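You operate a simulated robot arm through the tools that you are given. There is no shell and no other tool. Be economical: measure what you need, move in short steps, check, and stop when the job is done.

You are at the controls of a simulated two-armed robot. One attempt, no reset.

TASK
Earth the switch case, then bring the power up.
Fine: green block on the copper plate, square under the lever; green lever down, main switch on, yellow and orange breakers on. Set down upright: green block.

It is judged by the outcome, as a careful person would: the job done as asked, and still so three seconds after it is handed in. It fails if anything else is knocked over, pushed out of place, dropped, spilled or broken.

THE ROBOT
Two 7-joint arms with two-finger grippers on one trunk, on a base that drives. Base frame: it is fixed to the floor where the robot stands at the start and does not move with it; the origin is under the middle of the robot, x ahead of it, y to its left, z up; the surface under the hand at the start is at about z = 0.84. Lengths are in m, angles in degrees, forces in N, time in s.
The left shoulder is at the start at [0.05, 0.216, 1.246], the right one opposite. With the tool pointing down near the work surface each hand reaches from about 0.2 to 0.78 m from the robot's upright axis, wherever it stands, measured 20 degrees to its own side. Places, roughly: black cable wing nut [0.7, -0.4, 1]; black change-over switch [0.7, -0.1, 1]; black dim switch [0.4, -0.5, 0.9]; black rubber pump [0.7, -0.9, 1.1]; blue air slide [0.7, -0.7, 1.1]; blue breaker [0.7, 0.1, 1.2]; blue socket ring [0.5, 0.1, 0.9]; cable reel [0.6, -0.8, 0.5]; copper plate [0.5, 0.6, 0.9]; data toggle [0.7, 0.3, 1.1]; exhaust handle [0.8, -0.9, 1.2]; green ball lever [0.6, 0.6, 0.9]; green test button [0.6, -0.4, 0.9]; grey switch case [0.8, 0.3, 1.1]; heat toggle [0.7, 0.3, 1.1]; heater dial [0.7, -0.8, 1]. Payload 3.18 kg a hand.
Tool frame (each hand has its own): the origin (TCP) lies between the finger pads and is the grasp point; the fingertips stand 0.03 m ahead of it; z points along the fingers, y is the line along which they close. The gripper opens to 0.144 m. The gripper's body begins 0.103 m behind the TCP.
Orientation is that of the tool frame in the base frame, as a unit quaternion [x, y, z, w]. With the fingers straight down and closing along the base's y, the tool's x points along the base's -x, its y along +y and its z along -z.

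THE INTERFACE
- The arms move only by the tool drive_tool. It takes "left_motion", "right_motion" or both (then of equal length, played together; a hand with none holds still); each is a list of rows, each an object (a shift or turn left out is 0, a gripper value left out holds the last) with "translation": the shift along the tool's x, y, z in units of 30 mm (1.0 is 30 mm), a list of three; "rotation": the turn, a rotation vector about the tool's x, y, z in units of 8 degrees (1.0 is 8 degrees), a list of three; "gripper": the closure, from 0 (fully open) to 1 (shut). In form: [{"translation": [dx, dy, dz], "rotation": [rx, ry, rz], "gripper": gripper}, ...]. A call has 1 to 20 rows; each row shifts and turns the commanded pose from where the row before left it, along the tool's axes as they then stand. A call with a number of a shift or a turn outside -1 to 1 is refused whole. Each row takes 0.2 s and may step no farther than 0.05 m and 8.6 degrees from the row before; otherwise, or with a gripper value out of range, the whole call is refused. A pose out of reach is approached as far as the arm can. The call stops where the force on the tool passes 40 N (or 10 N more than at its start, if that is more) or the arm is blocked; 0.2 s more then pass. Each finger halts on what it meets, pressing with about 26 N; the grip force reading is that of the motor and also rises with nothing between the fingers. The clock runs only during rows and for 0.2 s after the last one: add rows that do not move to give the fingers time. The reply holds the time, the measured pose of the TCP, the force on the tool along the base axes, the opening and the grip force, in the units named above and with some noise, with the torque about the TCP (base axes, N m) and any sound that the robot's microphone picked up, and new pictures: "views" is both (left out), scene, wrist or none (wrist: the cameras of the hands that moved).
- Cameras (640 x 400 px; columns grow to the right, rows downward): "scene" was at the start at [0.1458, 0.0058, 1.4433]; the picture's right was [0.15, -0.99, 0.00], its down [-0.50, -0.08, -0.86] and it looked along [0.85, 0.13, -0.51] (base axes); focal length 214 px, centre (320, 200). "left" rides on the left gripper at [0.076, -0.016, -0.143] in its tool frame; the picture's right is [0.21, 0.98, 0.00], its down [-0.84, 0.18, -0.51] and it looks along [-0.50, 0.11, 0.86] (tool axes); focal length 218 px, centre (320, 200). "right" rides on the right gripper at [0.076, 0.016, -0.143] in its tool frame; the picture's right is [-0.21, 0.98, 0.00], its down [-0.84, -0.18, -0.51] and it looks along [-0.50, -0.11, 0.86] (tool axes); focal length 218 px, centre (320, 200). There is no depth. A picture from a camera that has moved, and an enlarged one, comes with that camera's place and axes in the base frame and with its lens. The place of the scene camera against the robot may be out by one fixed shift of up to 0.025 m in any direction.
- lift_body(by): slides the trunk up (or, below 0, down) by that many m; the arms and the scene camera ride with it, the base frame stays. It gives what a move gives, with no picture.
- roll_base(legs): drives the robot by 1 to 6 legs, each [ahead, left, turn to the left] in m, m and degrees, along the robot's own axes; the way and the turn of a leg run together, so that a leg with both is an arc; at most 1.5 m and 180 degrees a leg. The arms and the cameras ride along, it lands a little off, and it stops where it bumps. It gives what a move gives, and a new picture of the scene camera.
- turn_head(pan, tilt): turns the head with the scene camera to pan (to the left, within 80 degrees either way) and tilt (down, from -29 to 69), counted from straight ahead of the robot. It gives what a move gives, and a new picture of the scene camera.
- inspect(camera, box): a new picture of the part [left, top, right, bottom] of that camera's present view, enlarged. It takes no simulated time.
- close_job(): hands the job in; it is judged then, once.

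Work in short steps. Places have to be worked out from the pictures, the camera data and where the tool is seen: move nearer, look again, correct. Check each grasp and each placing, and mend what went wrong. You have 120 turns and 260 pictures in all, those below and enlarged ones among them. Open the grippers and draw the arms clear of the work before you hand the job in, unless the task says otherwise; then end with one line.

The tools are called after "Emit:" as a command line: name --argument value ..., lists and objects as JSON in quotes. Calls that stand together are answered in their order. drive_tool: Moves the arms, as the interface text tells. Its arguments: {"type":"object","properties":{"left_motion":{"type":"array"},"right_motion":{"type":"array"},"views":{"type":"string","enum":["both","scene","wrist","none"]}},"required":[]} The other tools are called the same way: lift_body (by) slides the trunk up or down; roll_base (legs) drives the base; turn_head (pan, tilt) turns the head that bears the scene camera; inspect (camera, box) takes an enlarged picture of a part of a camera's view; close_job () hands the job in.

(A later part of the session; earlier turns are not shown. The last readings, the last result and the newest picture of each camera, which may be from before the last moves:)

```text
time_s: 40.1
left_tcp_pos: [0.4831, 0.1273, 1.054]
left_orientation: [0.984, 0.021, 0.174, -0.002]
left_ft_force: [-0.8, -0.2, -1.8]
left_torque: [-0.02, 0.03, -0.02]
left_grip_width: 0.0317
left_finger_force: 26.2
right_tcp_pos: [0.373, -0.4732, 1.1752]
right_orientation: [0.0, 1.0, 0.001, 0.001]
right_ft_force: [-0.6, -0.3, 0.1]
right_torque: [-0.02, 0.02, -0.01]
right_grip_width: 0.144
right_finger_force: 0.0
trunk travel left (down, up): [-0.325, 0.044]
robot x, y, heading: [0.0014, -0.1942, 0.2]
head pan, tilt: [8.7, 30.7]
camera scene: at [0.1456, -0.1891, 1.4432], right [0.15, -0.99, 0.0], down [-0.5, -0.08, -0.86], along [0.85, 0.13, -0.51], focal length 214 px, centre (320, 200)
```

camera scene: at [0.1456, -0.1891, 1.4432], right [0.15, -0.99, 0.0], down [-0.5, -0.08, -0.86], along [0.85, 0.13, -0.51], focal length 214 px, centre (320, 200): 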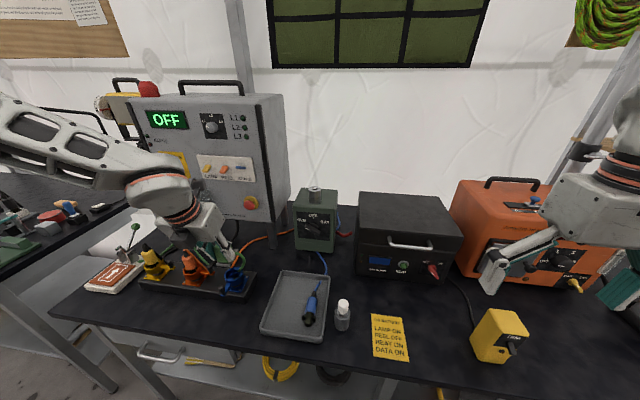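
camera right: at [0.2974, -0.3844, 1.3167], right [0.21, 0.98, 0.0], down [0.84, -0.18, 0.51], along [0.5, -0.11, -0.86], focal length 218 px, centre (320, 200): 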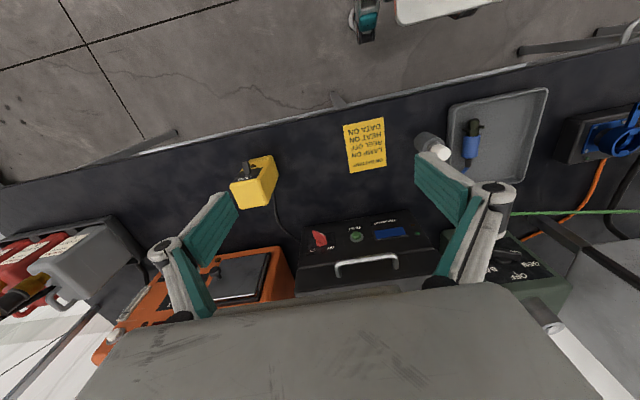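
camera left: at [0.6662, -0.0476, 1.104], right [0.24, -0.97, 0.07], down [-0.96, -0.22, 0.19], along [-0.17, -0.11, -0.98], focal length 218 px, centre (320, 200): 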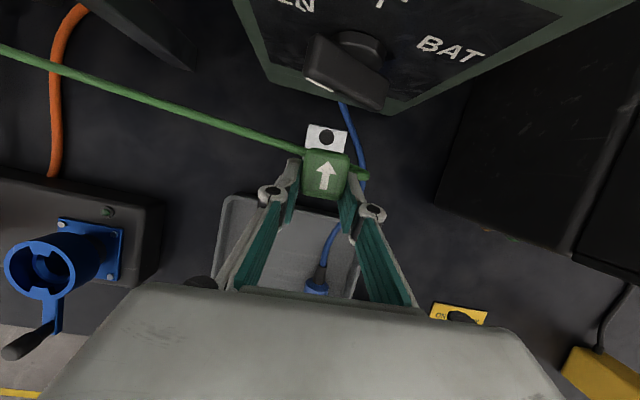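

Emit:
roll_base --legs '[[0, 0.2, 0]]'

Emit:
inspect --camera "left" --box '[0, 0, 640, 400]'

```text
time_s: 42.5
left_tcp_pos: [0.4828, 0.3268, 1.0558]
left_orientation: [0.985, 0.021, 0.174, -0.004]
left_ft_force: [-0.1, -0.2, -1.8]
left_torque: [0.01, 0.07, 0.01]
left_grip_width: 0.0316
left_finger_force: 25.9
right_tcp_pos: [0.3739, -0.274, 1.1751]
right_orientation: [0.0, 1.0, 0.001, 0.0]
right_ft_force: [0.0, -0.9, -0.5]
right_torque: [-0.03, 0.0, 0.0]
right_grip_width: 0.1441
right_finger_force: 0.0
trunk travel left (down, up): [-0.325, 0.044]
robot x, y, heading: [-0.0016, 0.0061, 0.2]
head pan, tilt: [8.7, 30.7]
camera scene: at [0.1454, 0.0095, 1.4432], right [0.15, -0.99, 0.0], down [-0.5, -0.08, -0.86], along [0.85, 0.13, -0.51], focal length 214 px, centre (320, 200)
```

scene: 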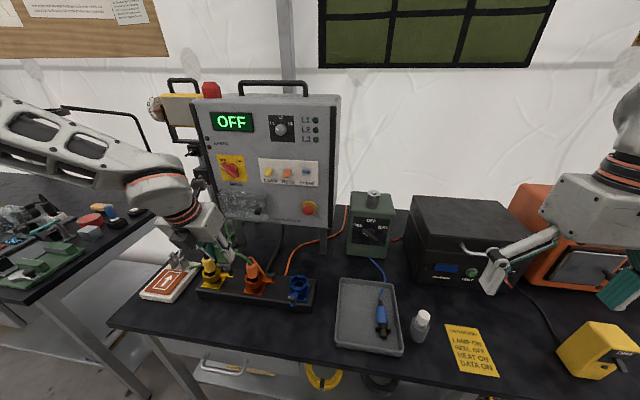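

```text
1.00 times, centred on (320, 200) of left (not enlarged: the box is as wide or as high as the picture)
camera zoom: at [0.5061, 0.3447, 1.2137], right [0.24, -0.97, 0.07], down [-0.96, -0.22, 0.19], along [-0.17, -0.11, -0.98], focal length 218 px, centre (320, 200)
```

zoom: 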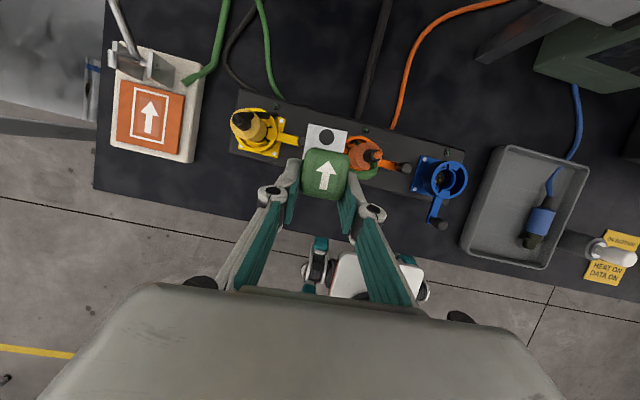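

The block hangs over the sockets; now I enlarge the copper plate for its place and yaw.

Emit:
inspect --camera "left" --box '[90, 20, 250, 180]'

```text
2.50 times, centred on (170, 100) of left
camera zoom: at [0.5061, 0.3447, 1.2137], right [0.24, -0.97, 0.07], down [-0.96, -0.22, 0.19], along [-0.17, -0.11, -0.98], focal length 546 px, centre (695, 450)
```

zoom: 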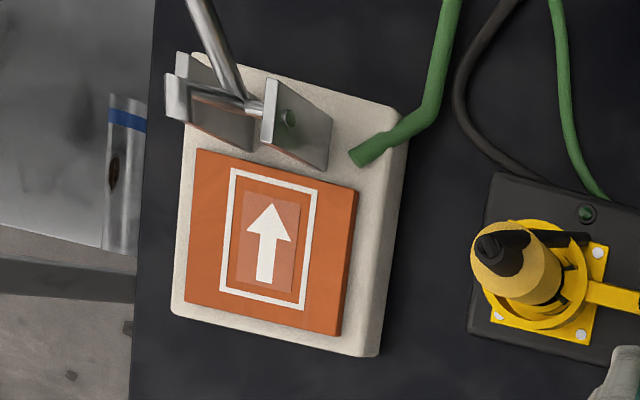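

Frame centre ≈ (0.510, 0.5755), plate yaw ≈ 0°. The foot centre sits 0.024 ahead of the TCP, so the target TCP is about (0.4855, 0.5755). I take out the 2.4° yaw and move over it.

Emit:
drive_tool --left_motion '[{"translation": [0, -1, 0], "rotation": [-0.1, 0, 0.28]}, {"translation": [0, -1, 0]}, {"translation": [0, -1, 0]}, {"translation": [0, -1, 0]}, {"translation": [0, -1, 0]}, {"translation": [0, -1, 0]}, {"translation": [0, -1, 0]}, {"translation": [0, -1, 0]}, {"translation": [0, -0.3, 0]}, {}]' --views "wrist"

Emit:
inspect --camera "left" --box '[230, 40, 430, 240]'

```text
time_s: 44.7
left_tcp_pos: [0.481, 0.5759, 1.0554]
left_orientation: [0.985, 0.002, 0.174, -0.001]
left_ft_force: [0.2, 0.9, -1.2]
left_torque: [0.0, 0.05, 0.01]
left_grip_width: 0.0316
left_finger_force: 26.0
right_tcp_pos: [0.3735, -0.2751, 1.1748]
right_orientation: [0.0, 1.0, 0.0, 0.0]
right_ft_force: [0.2, 0.0, -0.8]
right_torque: [0.01, -0.01, 0.0]
right_grip_width: 0.1438
right_finger_force: 0.1
trunk travel left (down, up): [-0.325, 0.044]
robot x, y, heading: [0.0, 0.0026, -0.0]
head pan, tilt: [8.7, 30.7]
camera left: at [0.5051, 0.5926, 1.2135], right [0.2, -0.98, 0.07], down [-0.96, -0.18, 0.19], along [-0.17, -0.11, -0.98], focal length 218 px, centre (320, 200)
```

left: 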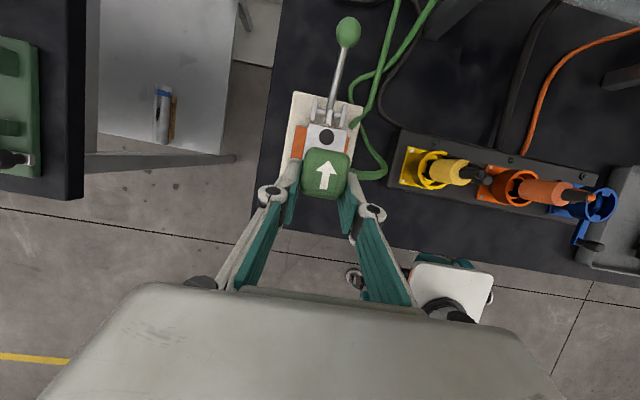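

```text
2.00 times, centred on (330, 140) of left
camera zoom: at [0.5051, 0.5926, 1.2135], right [0.2, -0.98, 0.07], down [-0.96, -0.18, 0.19], along [-0.17, -0.11, -0.98], focal length 436 px, centre (300, 320)
```

zoom: 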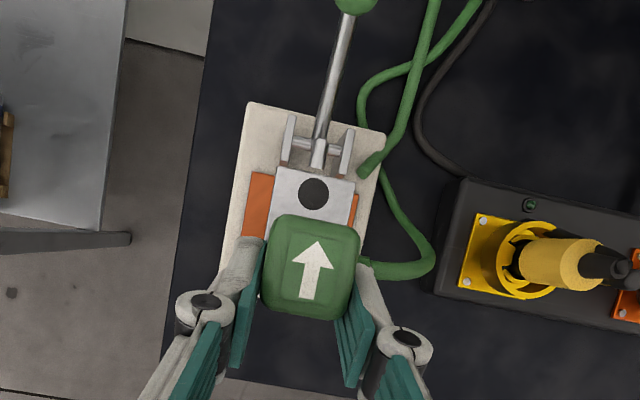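

Emit:
drive_tool --left_motion '[{"translation": [-0.25, 0, 0.8]}, {"translation": [-0.25, 0, 0.8]}, {"translation": [-0.25, 0, 0.8]}, {"translation": [-0.25, 0, 0.78]}, {}]' --views "both"

Emit:
inspect --camera "left" --box '[240, 60, 400, 220]'

Emit:
inspect --camera "scene" --box '[120, 210, 220, 310]'

```text
time_s: 45.9
left_tcp_pos: [0.4846, 0.5745, 0.9533]
left_orientation: [0.985, 0.0, 0.173, 0.0]
left_ft_force: [0.3, 0.8, -2.0]
left_torque: [0.05, 0.0, 0.0]
left_grip_width: 0.0317
left_finger_force: 26.3
right_tcp_pos: [0.3726, -0.2748, 1.1734]
right_orientation: [0.0, 1.0, 0.001, 0.0]
right_ft_force: [-0.1, -0.8, 0.0]
right_torque: [0.02, -0.03, -0.02]
right_grip_width: 0.144
right_finger_force: 0.0
trunk travel left (down, up): [-0.325, 0.044]
robot x, y, heading: [0.0, 0.0031, 0.0]
head pan, tilt: [8.7, 30.7]
camera scene: at [0.1451, 0.0089, 1.4433], right [0.15, -0.99, 0.0], down [-0.5, -0.08, -0.86], along [0.85, 0.13, -0.51], focal length 214 px, centre (320, 200)
camera left: at [0.5092, 0.5922, 1.1137], right [0.2, -0.98, 0.07], down [-0.97, -0.18, 0.19], along [-0.17, -0.11, -0.98], focal length 218 px, centre (320, 200)
```

scene: 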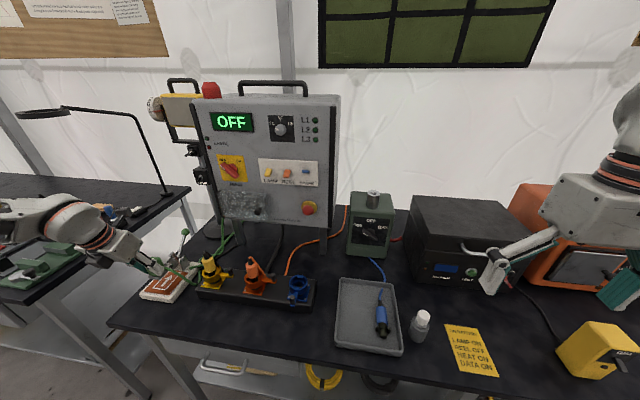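
left: 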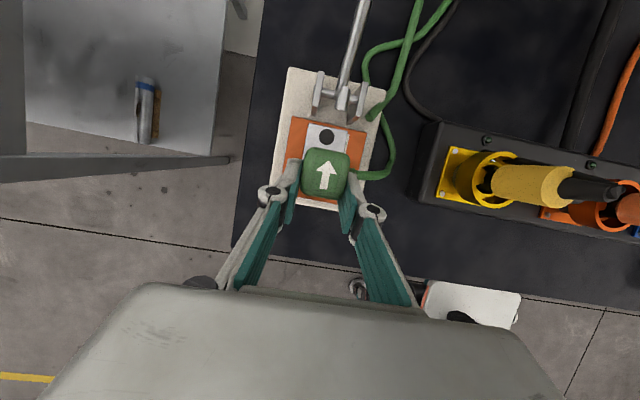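

```text
2.50 times, centred on (320, 140) of left
camera zoom: at [0.5092, 0.5922, 1.1137], right [0.2, -0.98, 0.07], down [-0.97, -0.18, 0.19], along [-0.17, -0.11, -0.98], focal length 546 px, centre (320, 350)
```

zoom: 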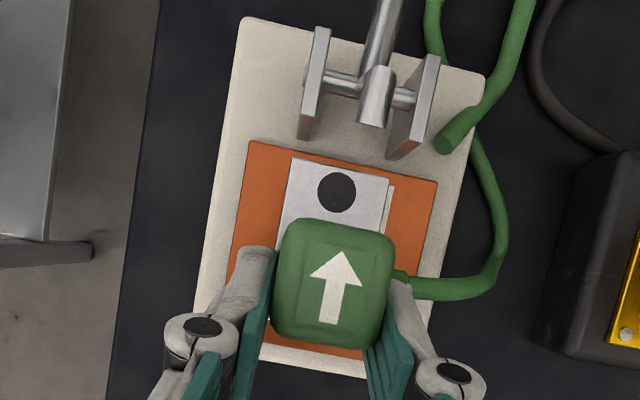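

```text
4.00 times, centred on (170, 260) of scene
camera zoom: at [0.1451, 0.0089, 1.4433], right [0.15, -0.99, 0.0], down [-0.5, -0.08, -0.86], along [0.85, 0.13, -0.51], focal length 858 px, centre (920, -40)
```

zoom: 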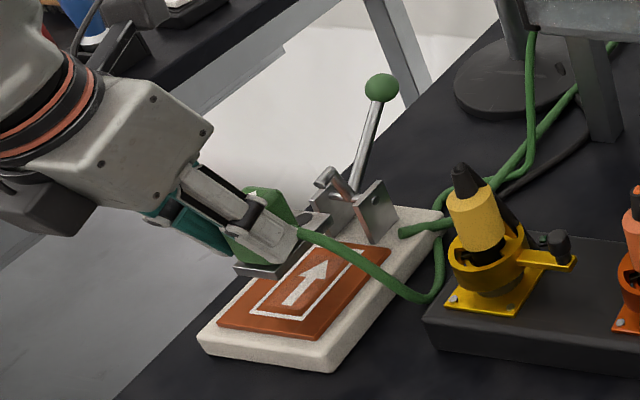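

By the same close camera the foot is centred at (0.512, 0.576) and the frame at about (0.511, 0.570): I shift 6 mm to −y and descend most of the way.

Emit:
drive_tool --left_motion '[{"translation": [0, 0.2, 0]}, {"translation": [-0.17, 0, 0.47]}, {"translation": [-0.17, 0, 0.47]}, {}]' --views "wrist"

Emit:
inspect --camera "left" --box '[240, 60, 400, 220]'

Emit:
inspect --camera "scene" --box '[120, 210, 220, 310]'

```text
time_s: 46.9
left_tcp_pos: [0.4835, 0.5683, 0.9247]
left_orientation: [0.985, 0.001, 0.174, -0.001]
left_ft_force: [0.6, -0.1, -2.0]
left_torque: [-0.02, 0.04, 0.0]
left_grip_width: 0.0314
left_finger_force: 25.9
right_tcp_pos: [0.3735, -0.2759, 1.174]
right_orientation: [-0.001, 1.0, 0.001, 0.0]
right_ft_force: [-0.3, 0.0, -0.1]
right_torque: [-0.01, 0.0, -0.02]
right_grip_width: 0.1442
right_finger_force: 0.0
trunk travel left (down, up): [-0.325, 0.044]
robot x, y, heading: [-0.001, 0.0029, 0.1]
head pan, tilt: [8.7, 30.7]
camera left: at [0.5087, 0.5863, 1.084], right [0.2, -0.98, 0.07], down [-0.97, -0.18, 0.19], along [-0.17, -0.11, -0.98], focal length 218 px, centre (320, 200)
```

left: 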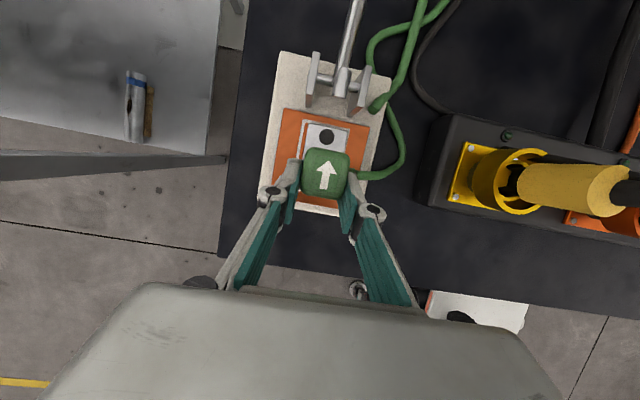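

```text
2.50 times, centred on (320, 140) of left
camera zoom: at [0.5087, 0.5863, 1.084], right [0.2, -0.98, 0.07], down [-0.97, -0.18, 0.19], along [-0.17, -0.11, -0.98], focal length 546 px, centre (320, 350)
```

zoom: 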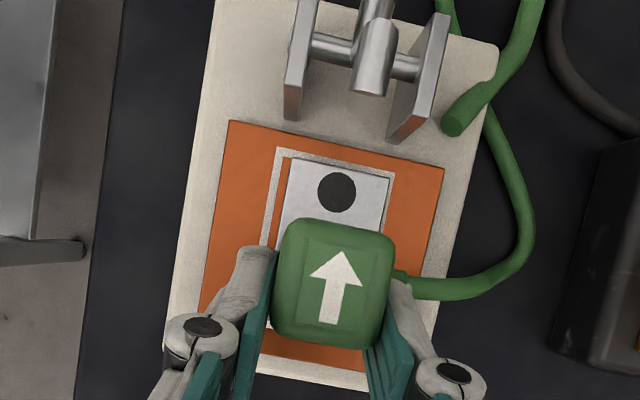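

```text
4.00 times, centred on (170, 260) of scene
camera zoom: at [0.1453, 0.0091, 1.4433], right [0.15, -0.99, 0.0], down [-0.5, -0.08, -0.86], along [0.85, 0.13, -0.51], focal length 858 px, centre (920, -40)
```

zoom: 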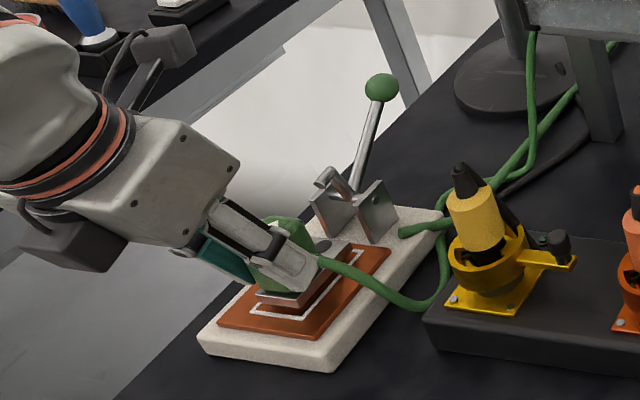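

Alignment now agrees in x, y and yaw to about a millimetre. I lower the last centimetre in small steps and watch the force.

Emit:
drive_tool --left_motion '[{"translation": [-0.06, 0, 0.16]}, {"translation": [-0.05, 0, 0.14]}, {}]' --views "none"

```text
time_s: 47.7
left_tcp_pos: [0.4829, 0.5692, 0.9182]
left_orientation: [0.984, 0.001, 0.177, -0.002]
left_ft_force: [-3.6, 3.8, 21.5]
left_torque: [0.11, 0.31, 0.01]
left_grip_width: 0.0316
left_finger_force: 25.8
right_tcp_pos: [0.3715, -0.2761, 1.1765]
right_orientation: [0.0, 1.0, 0.001, 0.001]
right_ft_force: [-0.3, 0.2, 0.2]
right_torque: [0.0, 0.03, -0.02]
right_grip_width: 0.1439
right_finger_force: 0.1
trunk travel left (down, up): [-0.325, 0.044]
robot x, y, heading: [-0.0013, 0.0019, 0.1]
head pan, tilt: [8.7, 30.7]
```

Emit:
inspect --camera "left" --box '[240, 60, 400, 220]'

Emit:
inspect --camera "scene" --box '[140, 225, 220, 305]'

```text
2.50 times, centred on (320, 140) of left
camera zoom: at [0.5087, 0.5856, 1.078], right [0.2, -0.98, 0.07], down [-0.97, -0.18, 0.18], along [-0.16, -0.1, -0.98], focal length 546 px, centre (320, 350)
```

zoom: 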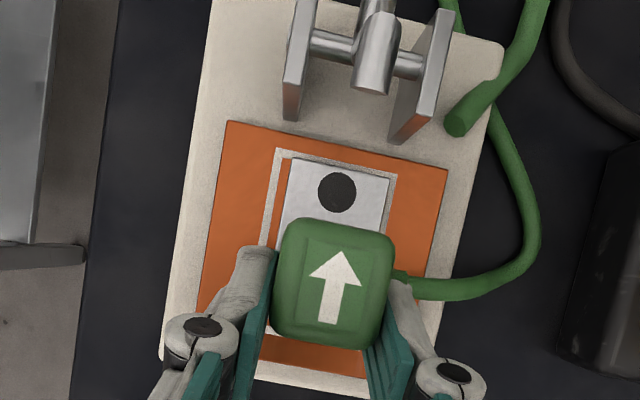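

```text
5.00 times, centred on (180, 265) of scene
camera zoom: at [0.1433, 0.0079, 1.4437], right [0.15, -0.99, 0.0], down [-0.5, -0.08, -0.86], along [0.85, 0.13, -0.51], focal length 1072 px, centre (1020, -125)
```

zoom: 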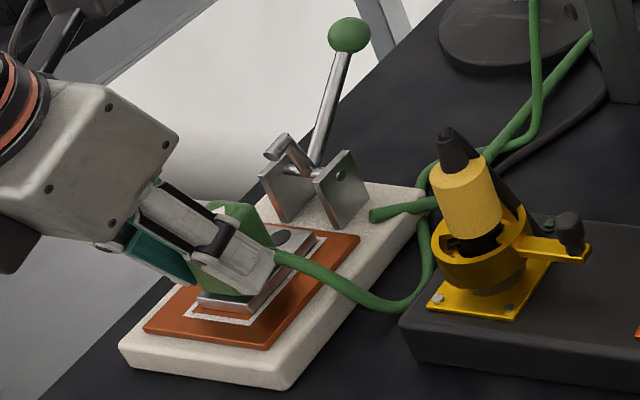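

Block sits centred inside the white frame. I ease the pressure, open the fingers and back out along the tool axis.

Emit:
drive_tool --left_motion '[{"translation": [0, 0, 0]}, {"gripper": 0.75}, {"gripper": 0.6}, {"gripper": 0.55}, {}]' --views "none"

Emit:
drive_tool --left_motion '[{"translation": [0, 0, -0.5]}, {"translation": [0, 0, -1]}, {"translation": [0, 0, -1]}, {"translation": [0, 0, -1]}, {}]' --views "both"

Emit:
inspect --camera "left" --box '[240, 60, 400, 220]'

Emit:
inspect --camera "scene" --box '[120, 200, 260, 310]'

```text
time_s: 48.9
left_tcp_pos: [0.4851, 0.5708, 0.9138]
left_orientation: [0.985, 0.002, 0.174, 0.0]
left_ft_force: [-0.3, 0.1, 0.4]
left_torque: [0.01, 0.02, 0.01]
left_grip_width: 0.0645
left_finger_force: 0.0
right_tcp_pos: [0.3729, -0.2754, 1.1734]
right_orientation: [-0.001, 1.0, 0.001, 0.0]
right_ft_force: [-0.2, 0.5, 0.0]
right_torque: [0.05, 0.02, -0.02]
right_grip_width: 0.1441
right_finger_force: 0.0
trunk travel left (down, up): [-0.325, 0.044]
robot x, y, heading: [0.0009, 0.0034, 0.3]
head pan, tilt: [8.7, 30.7]
```

```text
time_s: 50.1
left_tcp_pos: [0.4494, 0.5698, 1.0144]
left_orientation: [0.985, 0.002, 0.174, -0.001]
left_ft_force: [0.5, -0.1, 0.4]
left_torque: [-0.04, -0.03, -0.01]
left_grip_width: 0.0648
left_finger_force: 0.2
right_tcp_pos: [0.3731, -0.2755, 1.1732]
right_orientation: [0.0, 1.0, 0.001, 0.0]
right_ft_force: [0.9, 0.0, -0.6]
right_torque: [-0.01, 0.0, 0.03]
right_grip_width: 0.1443
right_finger_force: 0.0
trunk travel left (down, up): [-0.325, 0.044]
robot x, y, heading: [0.0016, 0.0038, -0.0]
head pan, tilt: [8.7, 30.7]
camera scene: at [0.1458, 0.0096, 1.4432], right [0.15, -0.99, 0.0], down [-0.5, -0.08, -0.86], along [0.85, 0.13, -0.51], focal length 214 px, centre (320, 200)
camera left: at [0.4734, 0.5863, 1.1731], right [0.2, -0.98, 0.07], down [-0.96, -0.18, 0.19], along [-0.17, -0.11, -0.98], focal length 218 px, centre (320, 200)
```

scene: 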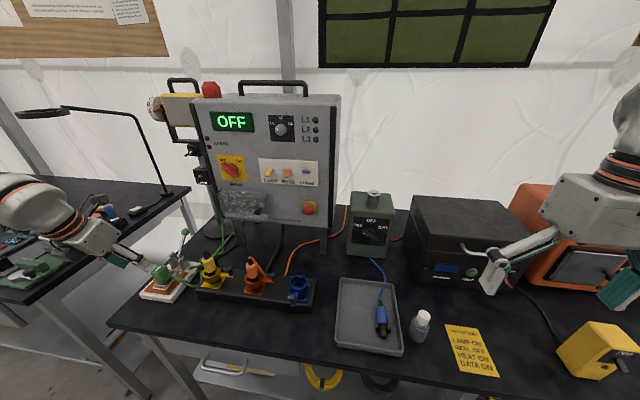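
left: 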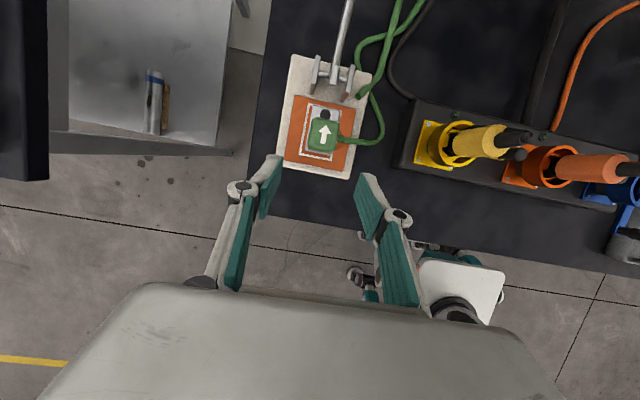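

```text
2.50 times, centred on (320, 140) of left
camera zoom: at [0.4734, 0.5863, 1.1731], right [0.2, -0.98, 0.07], down [-0.96, -0.18, 0.19], along [-0.17, -0.11, -0.98], focal length 546 px, centre (320, 350)
```

zoom: 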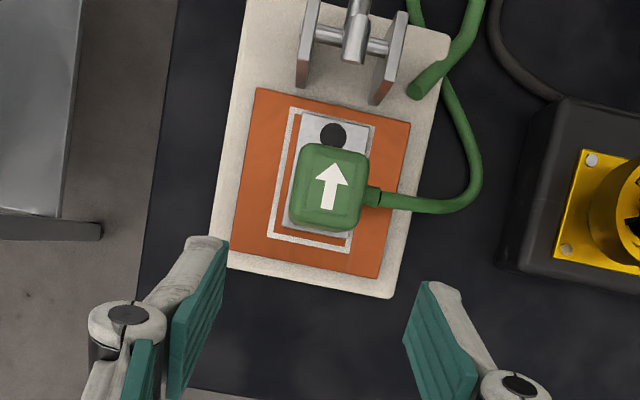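

```text
3.64 times, centred on (190, 255) of scene
camera zoom: at [0.1458, 0.0096, 1.4432], right [0.15, -0.99, 0.0], down [-0.5, -0.08, -0.86], along [0.85, 0.13, -0.51], focal length 780 px, centre (793, 0)
```

zoom: 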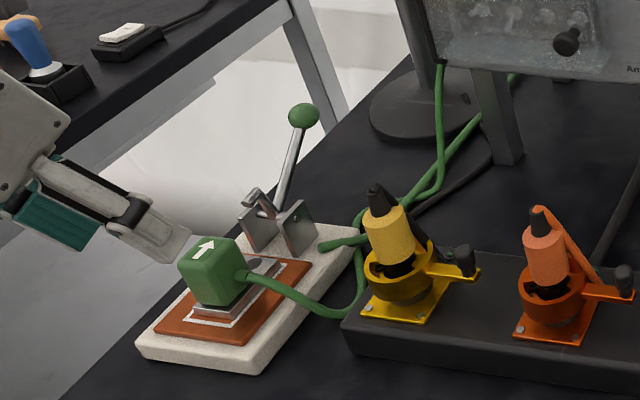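

The block stands upright in the frame and released. Now I study the lever's mechanism closely.

Emit:
inspect --camera "scene" --box '[150, 220, 210, 280]'

Emit:
inspect --camera "left" --box '[290, 0, 380, 120]'

```text
6.67 times, centred on (180, 250) of scene
camera zoom: at [0.1458, 0.0096, 1.4432], right [0.15, -0.99, 0.0], down [-0.5, -0.08, -0.86], along [0.85, 0.13, -0.51], focal length 1430 px, centre (1253, -133)
```

zoom: 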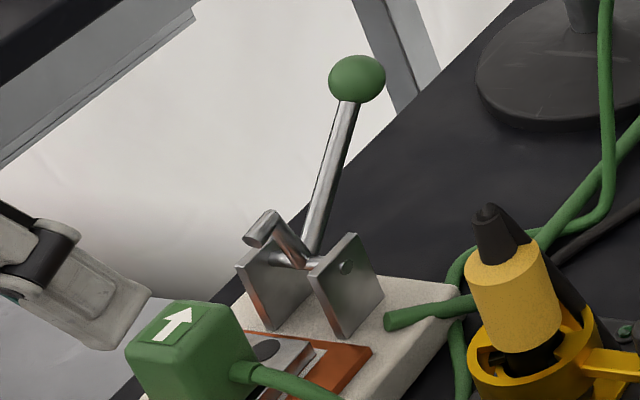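

```text
3.33 times, centred on (335, 60) of left
camera zoom: at [0.4734, 0.5863, 1.1731], right [0.2, -0.98, 0.07], down [-0.96, -0.18, 0.19], along [-0.17, -0.11, -0.98], focal length 728 px, centre (270, 667)
```

zoom: 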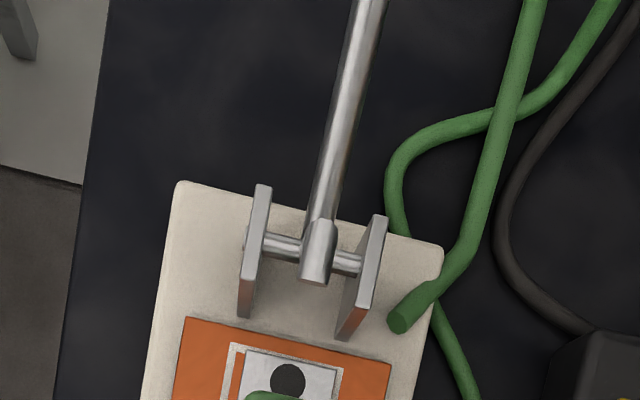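

The lever is a bell-crank clamp: its short nose (pointing up) comes down on the block's foot when the ball is pulled over toward the robot. Ball ≈ (0.639, 0.571, 0.96). I move the open fingers above it.

Emit:
drive_tool --left_motion '[{"translation": [0.9, 0, -0.1]}, {"translation": [0.9, 0, 0]}, {"translation": [0.9, 0, 0.1]}, {"translation": [0.9, 0, 0.2]}, {"translation": [0.8, 0, 0.3]}, {}]' --views "both"

```text
time_s: 51.5
left_tcp_pos: [0.5785, 0.5707, 1.0455]
left_orientation: [0.985, 0.002, 0.174, 0.0]
left_ft_force: [-0.8, -0.4, 0.3]
left_torque: [-0.01, -0.04, -0.01]
left_grip_width: 0.0648
left_finger_force: 0.1
right_tcp_pos: [0.3723, -0.2748, 1.1738]
right_orientation: [0.0, 1.0, 0.0, 0.0]
right_ft_force: [0.7, 0.4, 1.1]
right_torque: [-0.02, -0.04, -0.02]
right_grip_width: 0.1441
right_finger_force: 0.0
trunk travel left (down, up): [-0.325, 0.044]
robot x, y, heading: [-0.0028, 0.0037, 0.2]
head pan, tilt: [8.7, 30.7]
camera scene: at [0.1445, 0.0094, 1.4434], right [0.15, -0.99, 0.0], down [-0.5, -0.08, -0.86], along [0.85, 0.13, -0.51], focal length 214 px, centre (320, 200)
camera left: at [0.6024, 0.5869, 1.2048], right [0.2, -0.98, 0.07], down [-0.97, -0.18, 0.19], along [-0.17, -0.11, -0.98], focal length 218 px, centre (320, 200)
```

scene: 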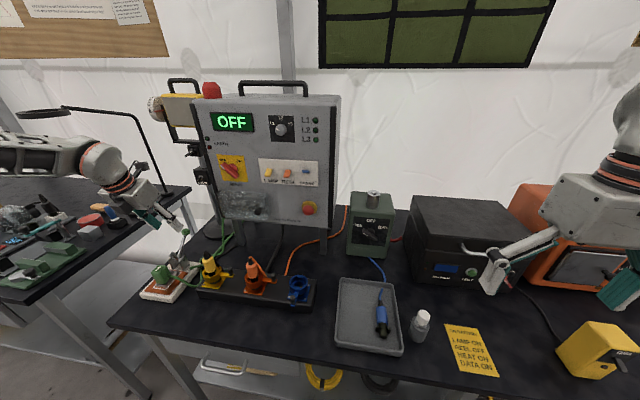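
left: 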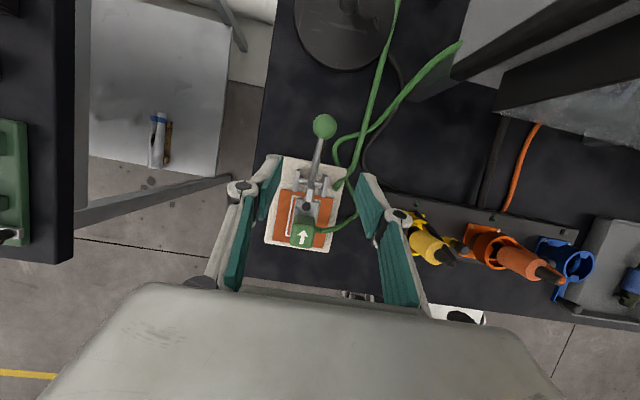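

Emit:
drive_tool --left_motion '[{"translation": [0.9, 0, 0.32]}, {"translation": [0.87, 0, 0.32]}, {"translation": [-0.27, 0, 0.75]}, {"translation": [-0.27, 0, 0.75]}, {"translation": [-0.27, 0, 0.74]}, {}]' --views "both"

```text
time_s: 52.9
left_tcp_pos: [0.6349, 0.569, 0.9744]
left_orientation: [0.985, 0.001, 0.174, 0.0]
left_ft_force: [1.1, -0.8, 0.1]
left_torque: [0.0, 0.01, -0.02]
left_grip_width: 0.0648
left_finger_force: 0.0
right_tcp_pos: [0.3731, -0.2752, 1.1737]
right_orientation: [0.0, 1.0, 0.001, 0.0]
right_ft_force: [-0.3, 0.7, -0.7]
right_torque: [0.01, -0.02, -0.01]
right_grip_width: 0.1439
right_finger_force: 0.1
trunk travel left (down, up): [-0.325, 0.044]
robot x, y, heading: [-0.0014, 0.0044, -0.2]
head pan, tilt: [8.7, 30.7]
camera scene: at [0.145, 0.0089, 1.4433], right [0.15, -0.99, 0.0], down [-0.5, -0.08, -0.86], along [0.85, 0.13, -0.51], focal length 214 px, centre (320, 200)
camera left: at [0.6591, 0.5863, 1.1331], right [0.2, -0.98, 0.07], down [-0.97, -0.18, 0.19], along [-0.17, -0.11, -0.98], focal length 218 px, centre (320, 200)
```

scene: 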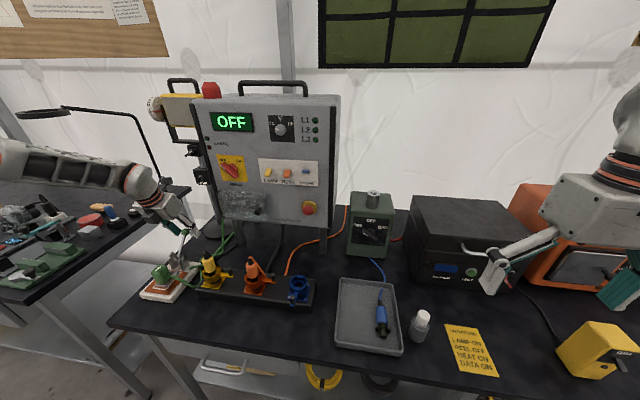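
left: 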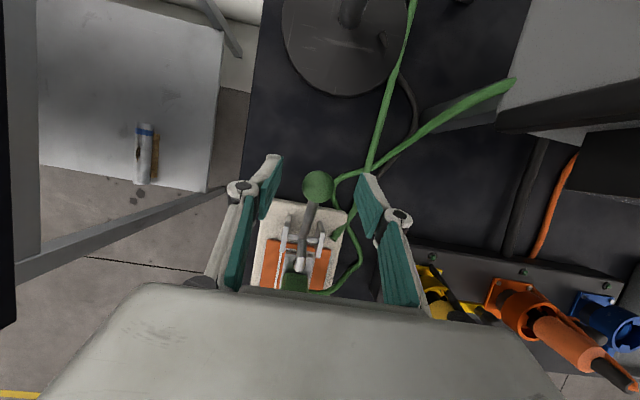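

The ball is between the pads. I close on it and swing it up along the arc about the pivot (≈0.573, 0.905), first 40°.

Emit:
drive_tool --left_motion '[{"gripper": 0.8}, {"gripper": 1}, {}, {"translation": [-0.24, 0, -0.47]}, {"translation": [-0.28, 0, -0.42]}, {"translation": [-0.37, 0, -0.36]}, {"translation": [-0.43, 0, -0.3]}, {}]' --views "both"

Emit:
inspect --camera "scene" --box '[130, 190, 220, 300]'

```text
time_s: 54.7
left_tcp_pos: [0.5841, 0.5706, 1.0057]
left_orientation: [0.984, 0.001, 0.176, 0.0]
left_ft_force: [11.7, 6.2, 1.6]
left_torque: [0.08, -1.23, 0.02]
left_grip_width: 0.0245
left_finger_force: 45.4
right_tcp_pos: [0.3749, -0.2761, 1.1731]
right_orientation: [0.0, 1.0, -0.001, 0.0]
right_ft_force: [1.1, -0.2, 0.5]
right_torque: [0.01, -0.01, 0.04]
right_grip_width: 0.144
right_finger_force: 0.0
trunk travel left (down, up): [-0.325, 0.044]
robot x, y, heading: [-0.0008, 0.0004, 0.5]
head pan, tilt: [8.7, 30.7]
camera scene: at [0.1465, 0.0097, 1.4432], right [0.15, -0.99, 0.0], down [-0.51, -0.08, -0.86], along [0.85, 0.13, -0.51], focal length 214 px, centre (320, 200)
camera left: at [0.6081, 0.5875, 1.1638], right [0.2, -0.98, 0.07], down [-0.97, -0.18, 0.19], along [-0.17, -0.11, -0.98], focal length 218 px, centre (320, 200)
```

scene: 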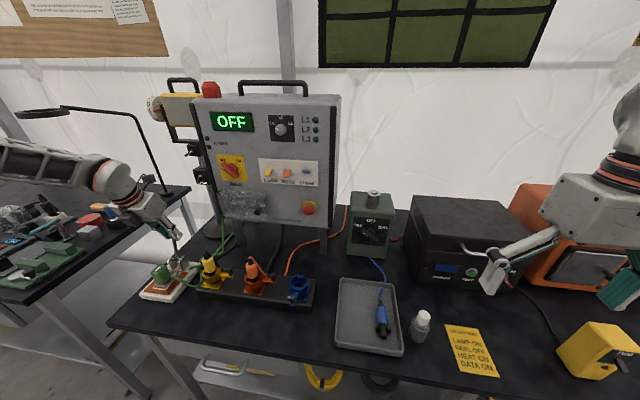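
left: 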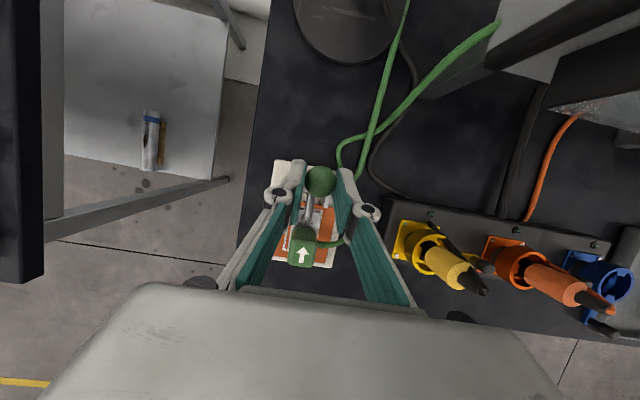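

```text
3.64 times, centred on (175, 245) of scene
camera zoom: at [0.1465, 0.0097, 1.4432], right [0.15, -0.99, 0.0], down [-0.51, -0.08, -0.86], along [0.85, 0.13, -0.51], focal length 780 px, centre (847, 36)
```

zoom: 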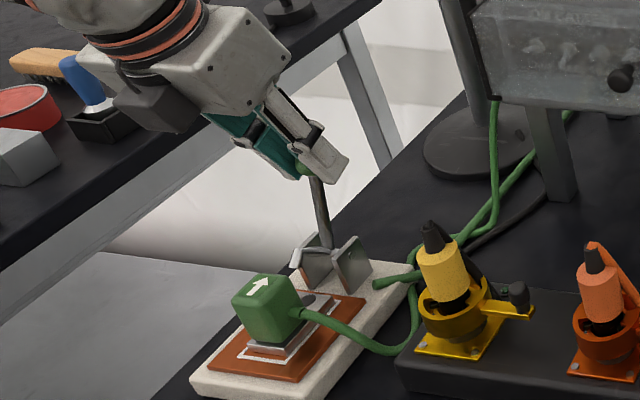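

The lever follows and the nose is coming down over the foot. I continue the arc.

Emit:
drive_tool --left_motion '[{"translation": [-0.46, 0, -0.22]}, {"translation": [-0.49, 0, -0.14]}, {"translation": [-0.5, 0, -0.05]}, {}]' --views "none"

Emit:
inspect --camera "scene" --box '[130, 190, 220, 300]'

```text
time_s: 55.7
left_tcp_pos: [0.5369, 0.5704, 1.0016]
left_orientation: [0.985, 0.003, 0.175, -0.001]
left_ft_force: [7.9, 9.2, 16.2]
left_torque: [0.12, -1.48, 0.09]
left_grip_width: 0.0245
left_finger_force: 44.8
right_tcp_pos: [0.3736, -0.2745, 1.174]
right_orientation: [-0.001, 1.0, 0.001, 0.0]
right_ft_force: [0.3, 0.5, 0.3]
right_torque: [0.0, -0.02, -0.02]
right_grip_width: 0.1439
right_finger_force: 0.1
trunk travel left (down, up): [-0.325, 0.044]
robot x, y, heading: [-0.0017, 0.0059, -0.1]
head pan, tilt: [8.7, 30.7]
```

```text
3.64 times, centred on (175, 245) of scene
camera zoom: at [0.1449, 0.0089, 1.4434], right [0.15, -0.99, 0.0], down [-0.5, -0.08, -0.86], along [0.85, 0.13, -0.51], focal length 780 px, centre (847, 36)
```

zoom: 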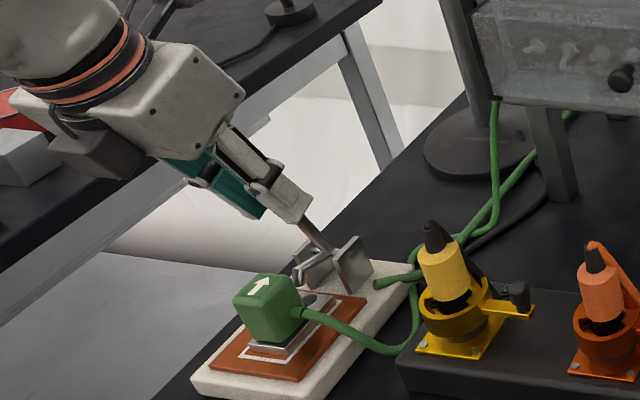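

Emit:
drive_tool --left_motion '[{"translation": [-0.5, 0, 0.1]}, {"translation": [-0.5, 0, 0.16]}, {}]' --views "none"

Emit:
inspect --camera "scene" --box '[130, 190, 220, 300]'

```text
time_s: 56.5
left_tcp_pos: [0.5095, 0.5703, 0.9843]
left_orientation: [0.985, 0.003, 0.175, -0.001]
left_ft_force: [-5.2, 13.4, 24.2]
left_torque: [0.2, -1.22, 0.22]
left_grip_width: 0.0242
left_finger_force: 44.7
right_tcp_pos: [0.3713, -0.2753, 1.1742]
right_orientation: [0.0, 1.0, 0.001, 0.0]
right_ft_force: [-0.6, 0.4, 0.9]
right_torque: [-0.03, -0.02, 0.01]
right_grip_width: 0.144
right_finger_force: 0.0
trunk travel left (down, up): [-0.325, 0.044]
robot x, y, heading: [0.0011, 0.0023, -0.0]
head pan, tilt: [8.7, 30.7]
```

```text
3.64 times, centred on (175, 245) of scene
camera zoom: at [0.1427, 0.0089, 1.4436], right [0.15, -0.99, 0.0], down [-0.5, -0.08, -0.86], along [0.85, 0.13, -0.51], focal length 780 px, centre (847, 36)
```

zoom: 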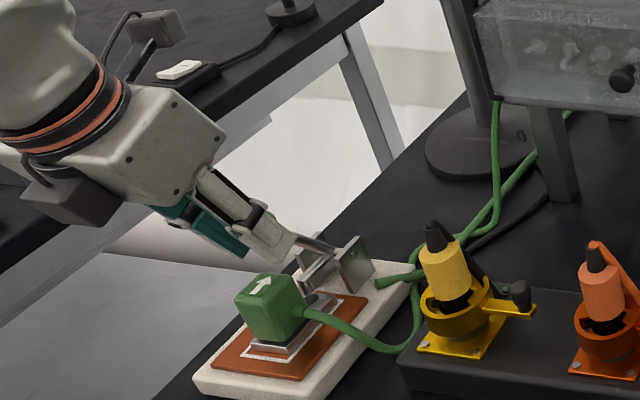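

Emit:
drive_tool --left_motion '[{"translation": [-0.44, 0, 0.2]}, {}]' --views "wrist"

Emit:
inspect --camera "scene" --box '[140, 220, 220, 300]'

Emit:
inspect --camera "scene" --box '[190, 80, 350, 230]'

```text
time_s: 56.9
left_tcp_pos: [0.5073, 0.5701, 0.9821]
left_orientation: [0.984, 0.0, 0.18, -0.003]
left_ft_force: [-5.8, 0.7, 13.6]
left_torque: [0.15, 0.92, 0.09]
left_grip_width: 0.0241
left_finger_force: 45.2
right_tcp_pos: [0.3716, -0.2755, 1.1743]
right_orientation: [0.0, 1.0, 0.0, 0.001]
right_ft_force: [-0.7, 0.2, -0.8]
right_torque: [0.0, -0.01, 0.0]
right_grip_width: 0.1441
right_finger_force: 0.1
trunk travel left (down, up): [-0.325, 0.044]
robot x, y, heading: [-0.0029, 0.0071, 0.0]
head pan, tilt: [8.7, 30.7]
stopped in row 1 (left hand): the force on the tool passed its limit at 44 N (the readings are from after the stop); the commanded pose is now the measured one
camera left: at [0.529, 0.5865, 1.1409], right [0.2, -0.98, 0.07], down [-0.97, -0.18, 0.17], along [-0.16, -0.1, -0.98], focal length 218 px, centre (320, 200)
```

left: 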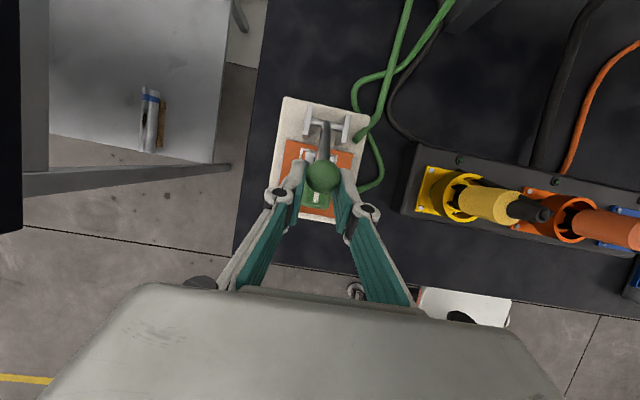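

```text
5.00 times, centred on (180, 260) of scene
camera zoom: at [0.1437, 0.008, 1.4432], right [0.15, -0.99, 0.0], down [-0.5, -0.08, -0.86], along [0.85, 0.13, -0.51], focal length 1072 px, centre (1020, -100)
```

zoom: 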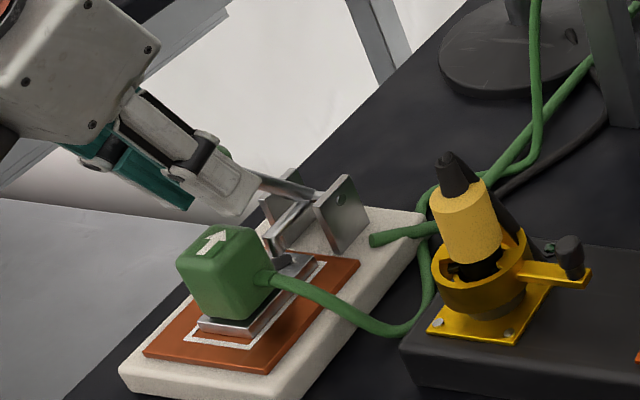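

```text
2.67 times, centred on (270, 155) of scene
camera zoom: at [0.1437, 0.008, 1.4432], right [0.15, -0.99, 0.0], down [-0.5, -0.08, -0.86], along [0.85, 0.13, -0.51], focal length 572 px, centre (453, 320)
```

zoom: 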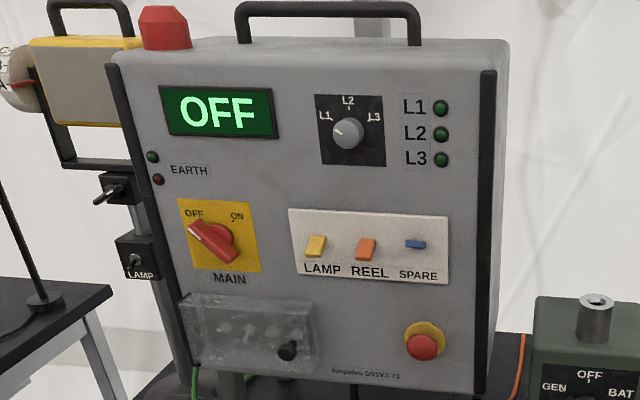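

The nose now presses on the foot and the force limit stopped the pull. I check the earth lamps closely and the clamp.

Emit:
inspect --camera "scene" --box '[200, 125, 240, 150]'

Emit:
inspect --camera "scene" --box '[165, 245, 215, 285]'

Emit:
inspect --camera "left" --box '[260, 80, 400, 230]'

```text
16.00 times, centred on (220, 138) of scene
camera zoom: at [0.1437, 0.008, 1.4432], right [0.15, -0.99, 0.0], down [-0.5, -0.08, -0.86], along [0.85, 0.13, -0.51], focal length 3432 px, centre (1920, 1200)
```

zoom: 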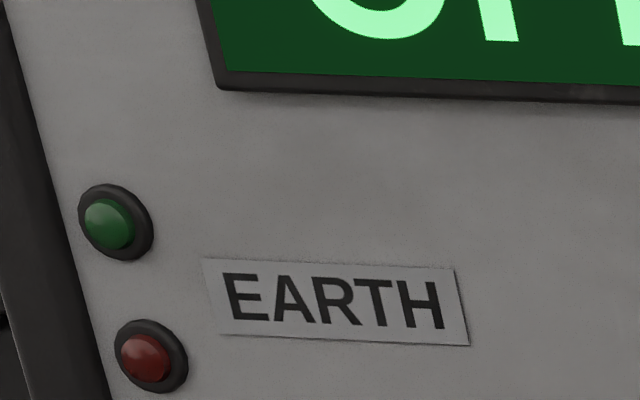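

```text
10.00 times, centred on (190, 265) of scene
camera zoom: at [0.1437, 0.008, 1.4432], right [0.15, -0.99, 0.0], down [-0.5, -0.08, -0.86], along [0.85, 0.13, -0.51], focal length 2145 px, centre (1620, -450)
```

zoom: 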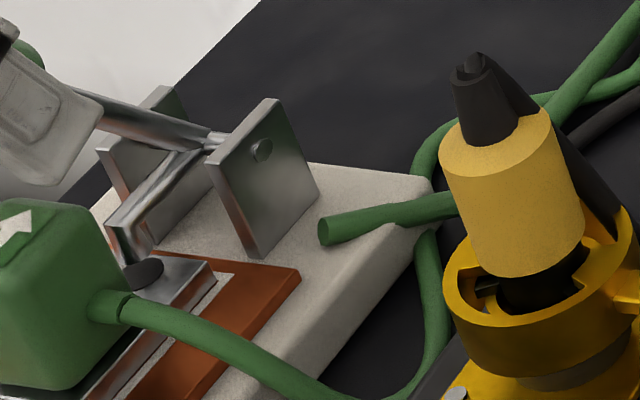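

```text
2.67 times, centred on (330, 155) of left
camera zoom: at [0.529, 0.5865, 1.1409], right [0.2, -0.98, 0.07], down [-0.97, -0.18, 0.17], along [-0.16, -0.1, -0.98], focal length 582 px, centre (293, 320)
```

zoom: 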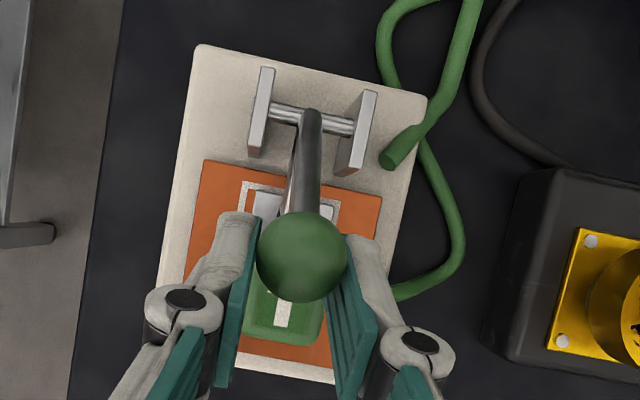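

The pad is down at the foot's contact. I release the ball and back out to see whether the lever stays and what the lamps show.

Emit:
drive_tool --left_motion '[{"gripper": 0.8}, {"gripper": 0.5}, {"gripper": 0.5}, {"translation": [0, 0, -1]}, {"translation": [0, 0, -1]}, {"translation": [0, 0, -1]}, {}]' --views "both"

Emit:
inspect --camera "scene" --box '[140, 220, 220, 300]'

Emit:
inspect --camera "left" --box '[260, 50, 400, 200]'

Emit:
inspect --camera "scene" --box '[195, 100, 275, 190]'

```text
time_s: 58.5
left_tcp_pos: [0.4766, 0.5707, 1.0633]
left_orientation: [0.984, 0.0, 0.179, -0.002]
left_ft_force: [0.2, -0.5, -0.6]
left_torque: [-0.03, 0.02, -0.01]
left_grip_width: 0.0722
left_finger_force: 0.0
right_tcp_pos: [0.373, -0.2741, 1.1741]
right_orientation: [-0.001, 1.0, 0.001, -0.001]
right_ft_force: [0.2, 0.0, -0.2]
right_torque: [-0.03, -0.01, 0.03]
right_grip_width: 0.144
right_finger_force: 0.1
trunk travel left (down, up): [-0.325, 0.044]
robot x, y, heading: [0.0008, 0.0049, 0.1]
head pan, tilt: [8.7, 30.7]
camera scene: at [0.1461, 0.0096, 1.4431], right [0.15, -0.99, 0.0], down [-0.5, -0.08, -0.86], along [0.85, 0.13, -0.51], focal length 214 px, centre (320, 200)
camera left: at [0.4992, 0.587, 1.2227], right [0.2, -0.98, 0.07], down [-0.97, -0.18, 0.18], along [-0.16, -0.1, -0.98], focal length 218 px, centre (320, 200)
```

scene: 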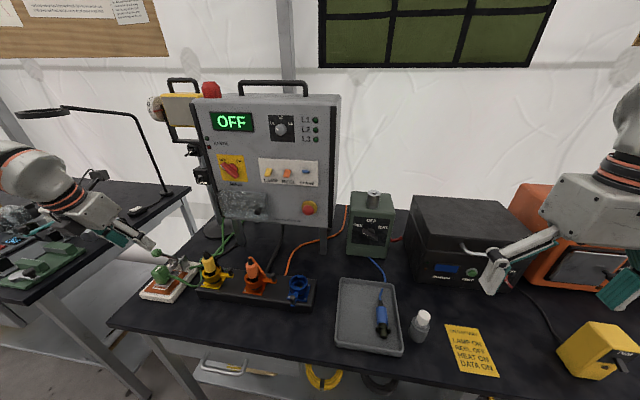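
left: 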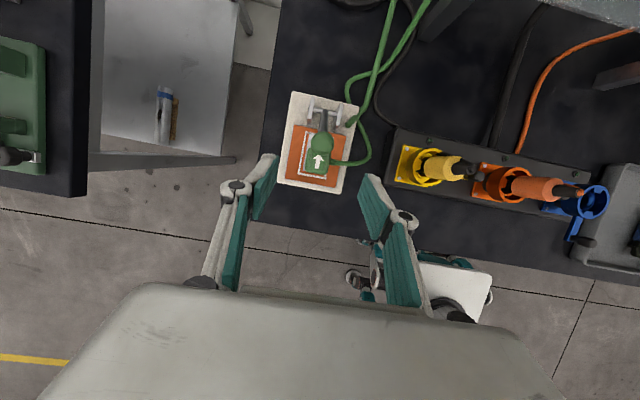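

```text
5.00 times, centred on (180, 260) of scene
camera zoom: at [0.1461, 0.0096, 1.4431], right [0.15, -0.99, 0.0], down [-0.5, -0.08, -0.86], along [0.85, 0.13, -0.51], focal length 1072 px, centre (1020, -100)
```

zoom: 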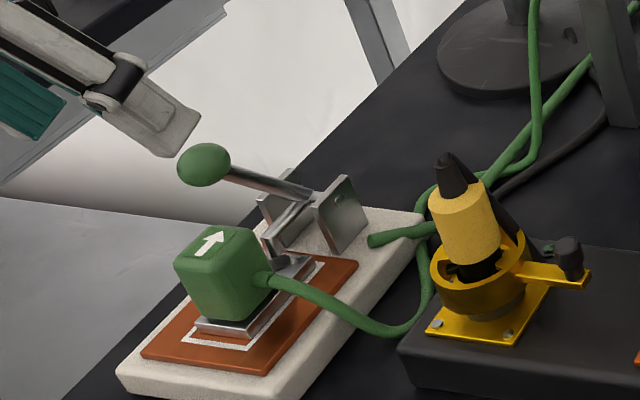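

```text
2.67 times, centred on (330, 125) of left
camera zoom: at [0.4992, 0.587, 1.2227], right [0.2, -0.98, 0.07], down [-0.97, -0.18, 0.18], along [-0.16, -0.1, -0.98], focal length 582 px, centre (293, 400)
```

zoom: 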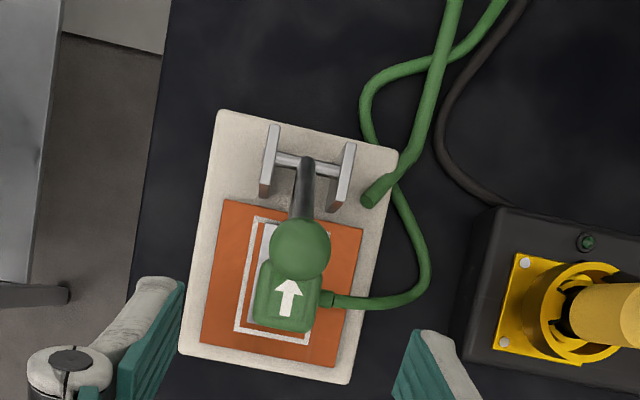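

```text
4.44 times, centred on (235, 145) of scene
camera zoom: at [0.1461, 0.0096, 1.4431], right [0.15, -0.99, 0.0], down [-0.5, -0.08, -0.86], along [0.85, 0.13, -0.51], focal length 953 px, centre (698, 444)
```

zoom: 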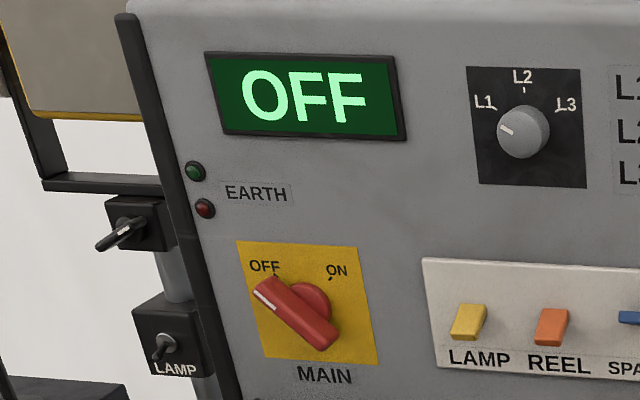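

Emit:
inspect --camera "scene" --box '[165, 245, 205, 275]'

```text
13.33 times, centred on (185, 260) of scene
camera zoom: at [0.1461, 0.0096, 1.4431], right [0.15, -0.99, 0.0], down [-0.5, -0.08, -0.86], along [0.85, 0.13, -0.51], focal length 2860 px, centre (2120, -600)
```

zoom: 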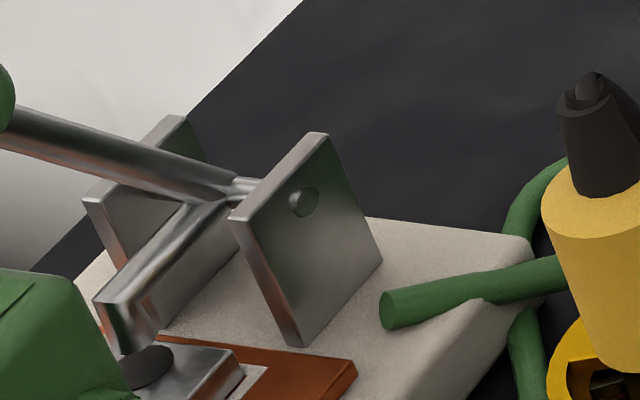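

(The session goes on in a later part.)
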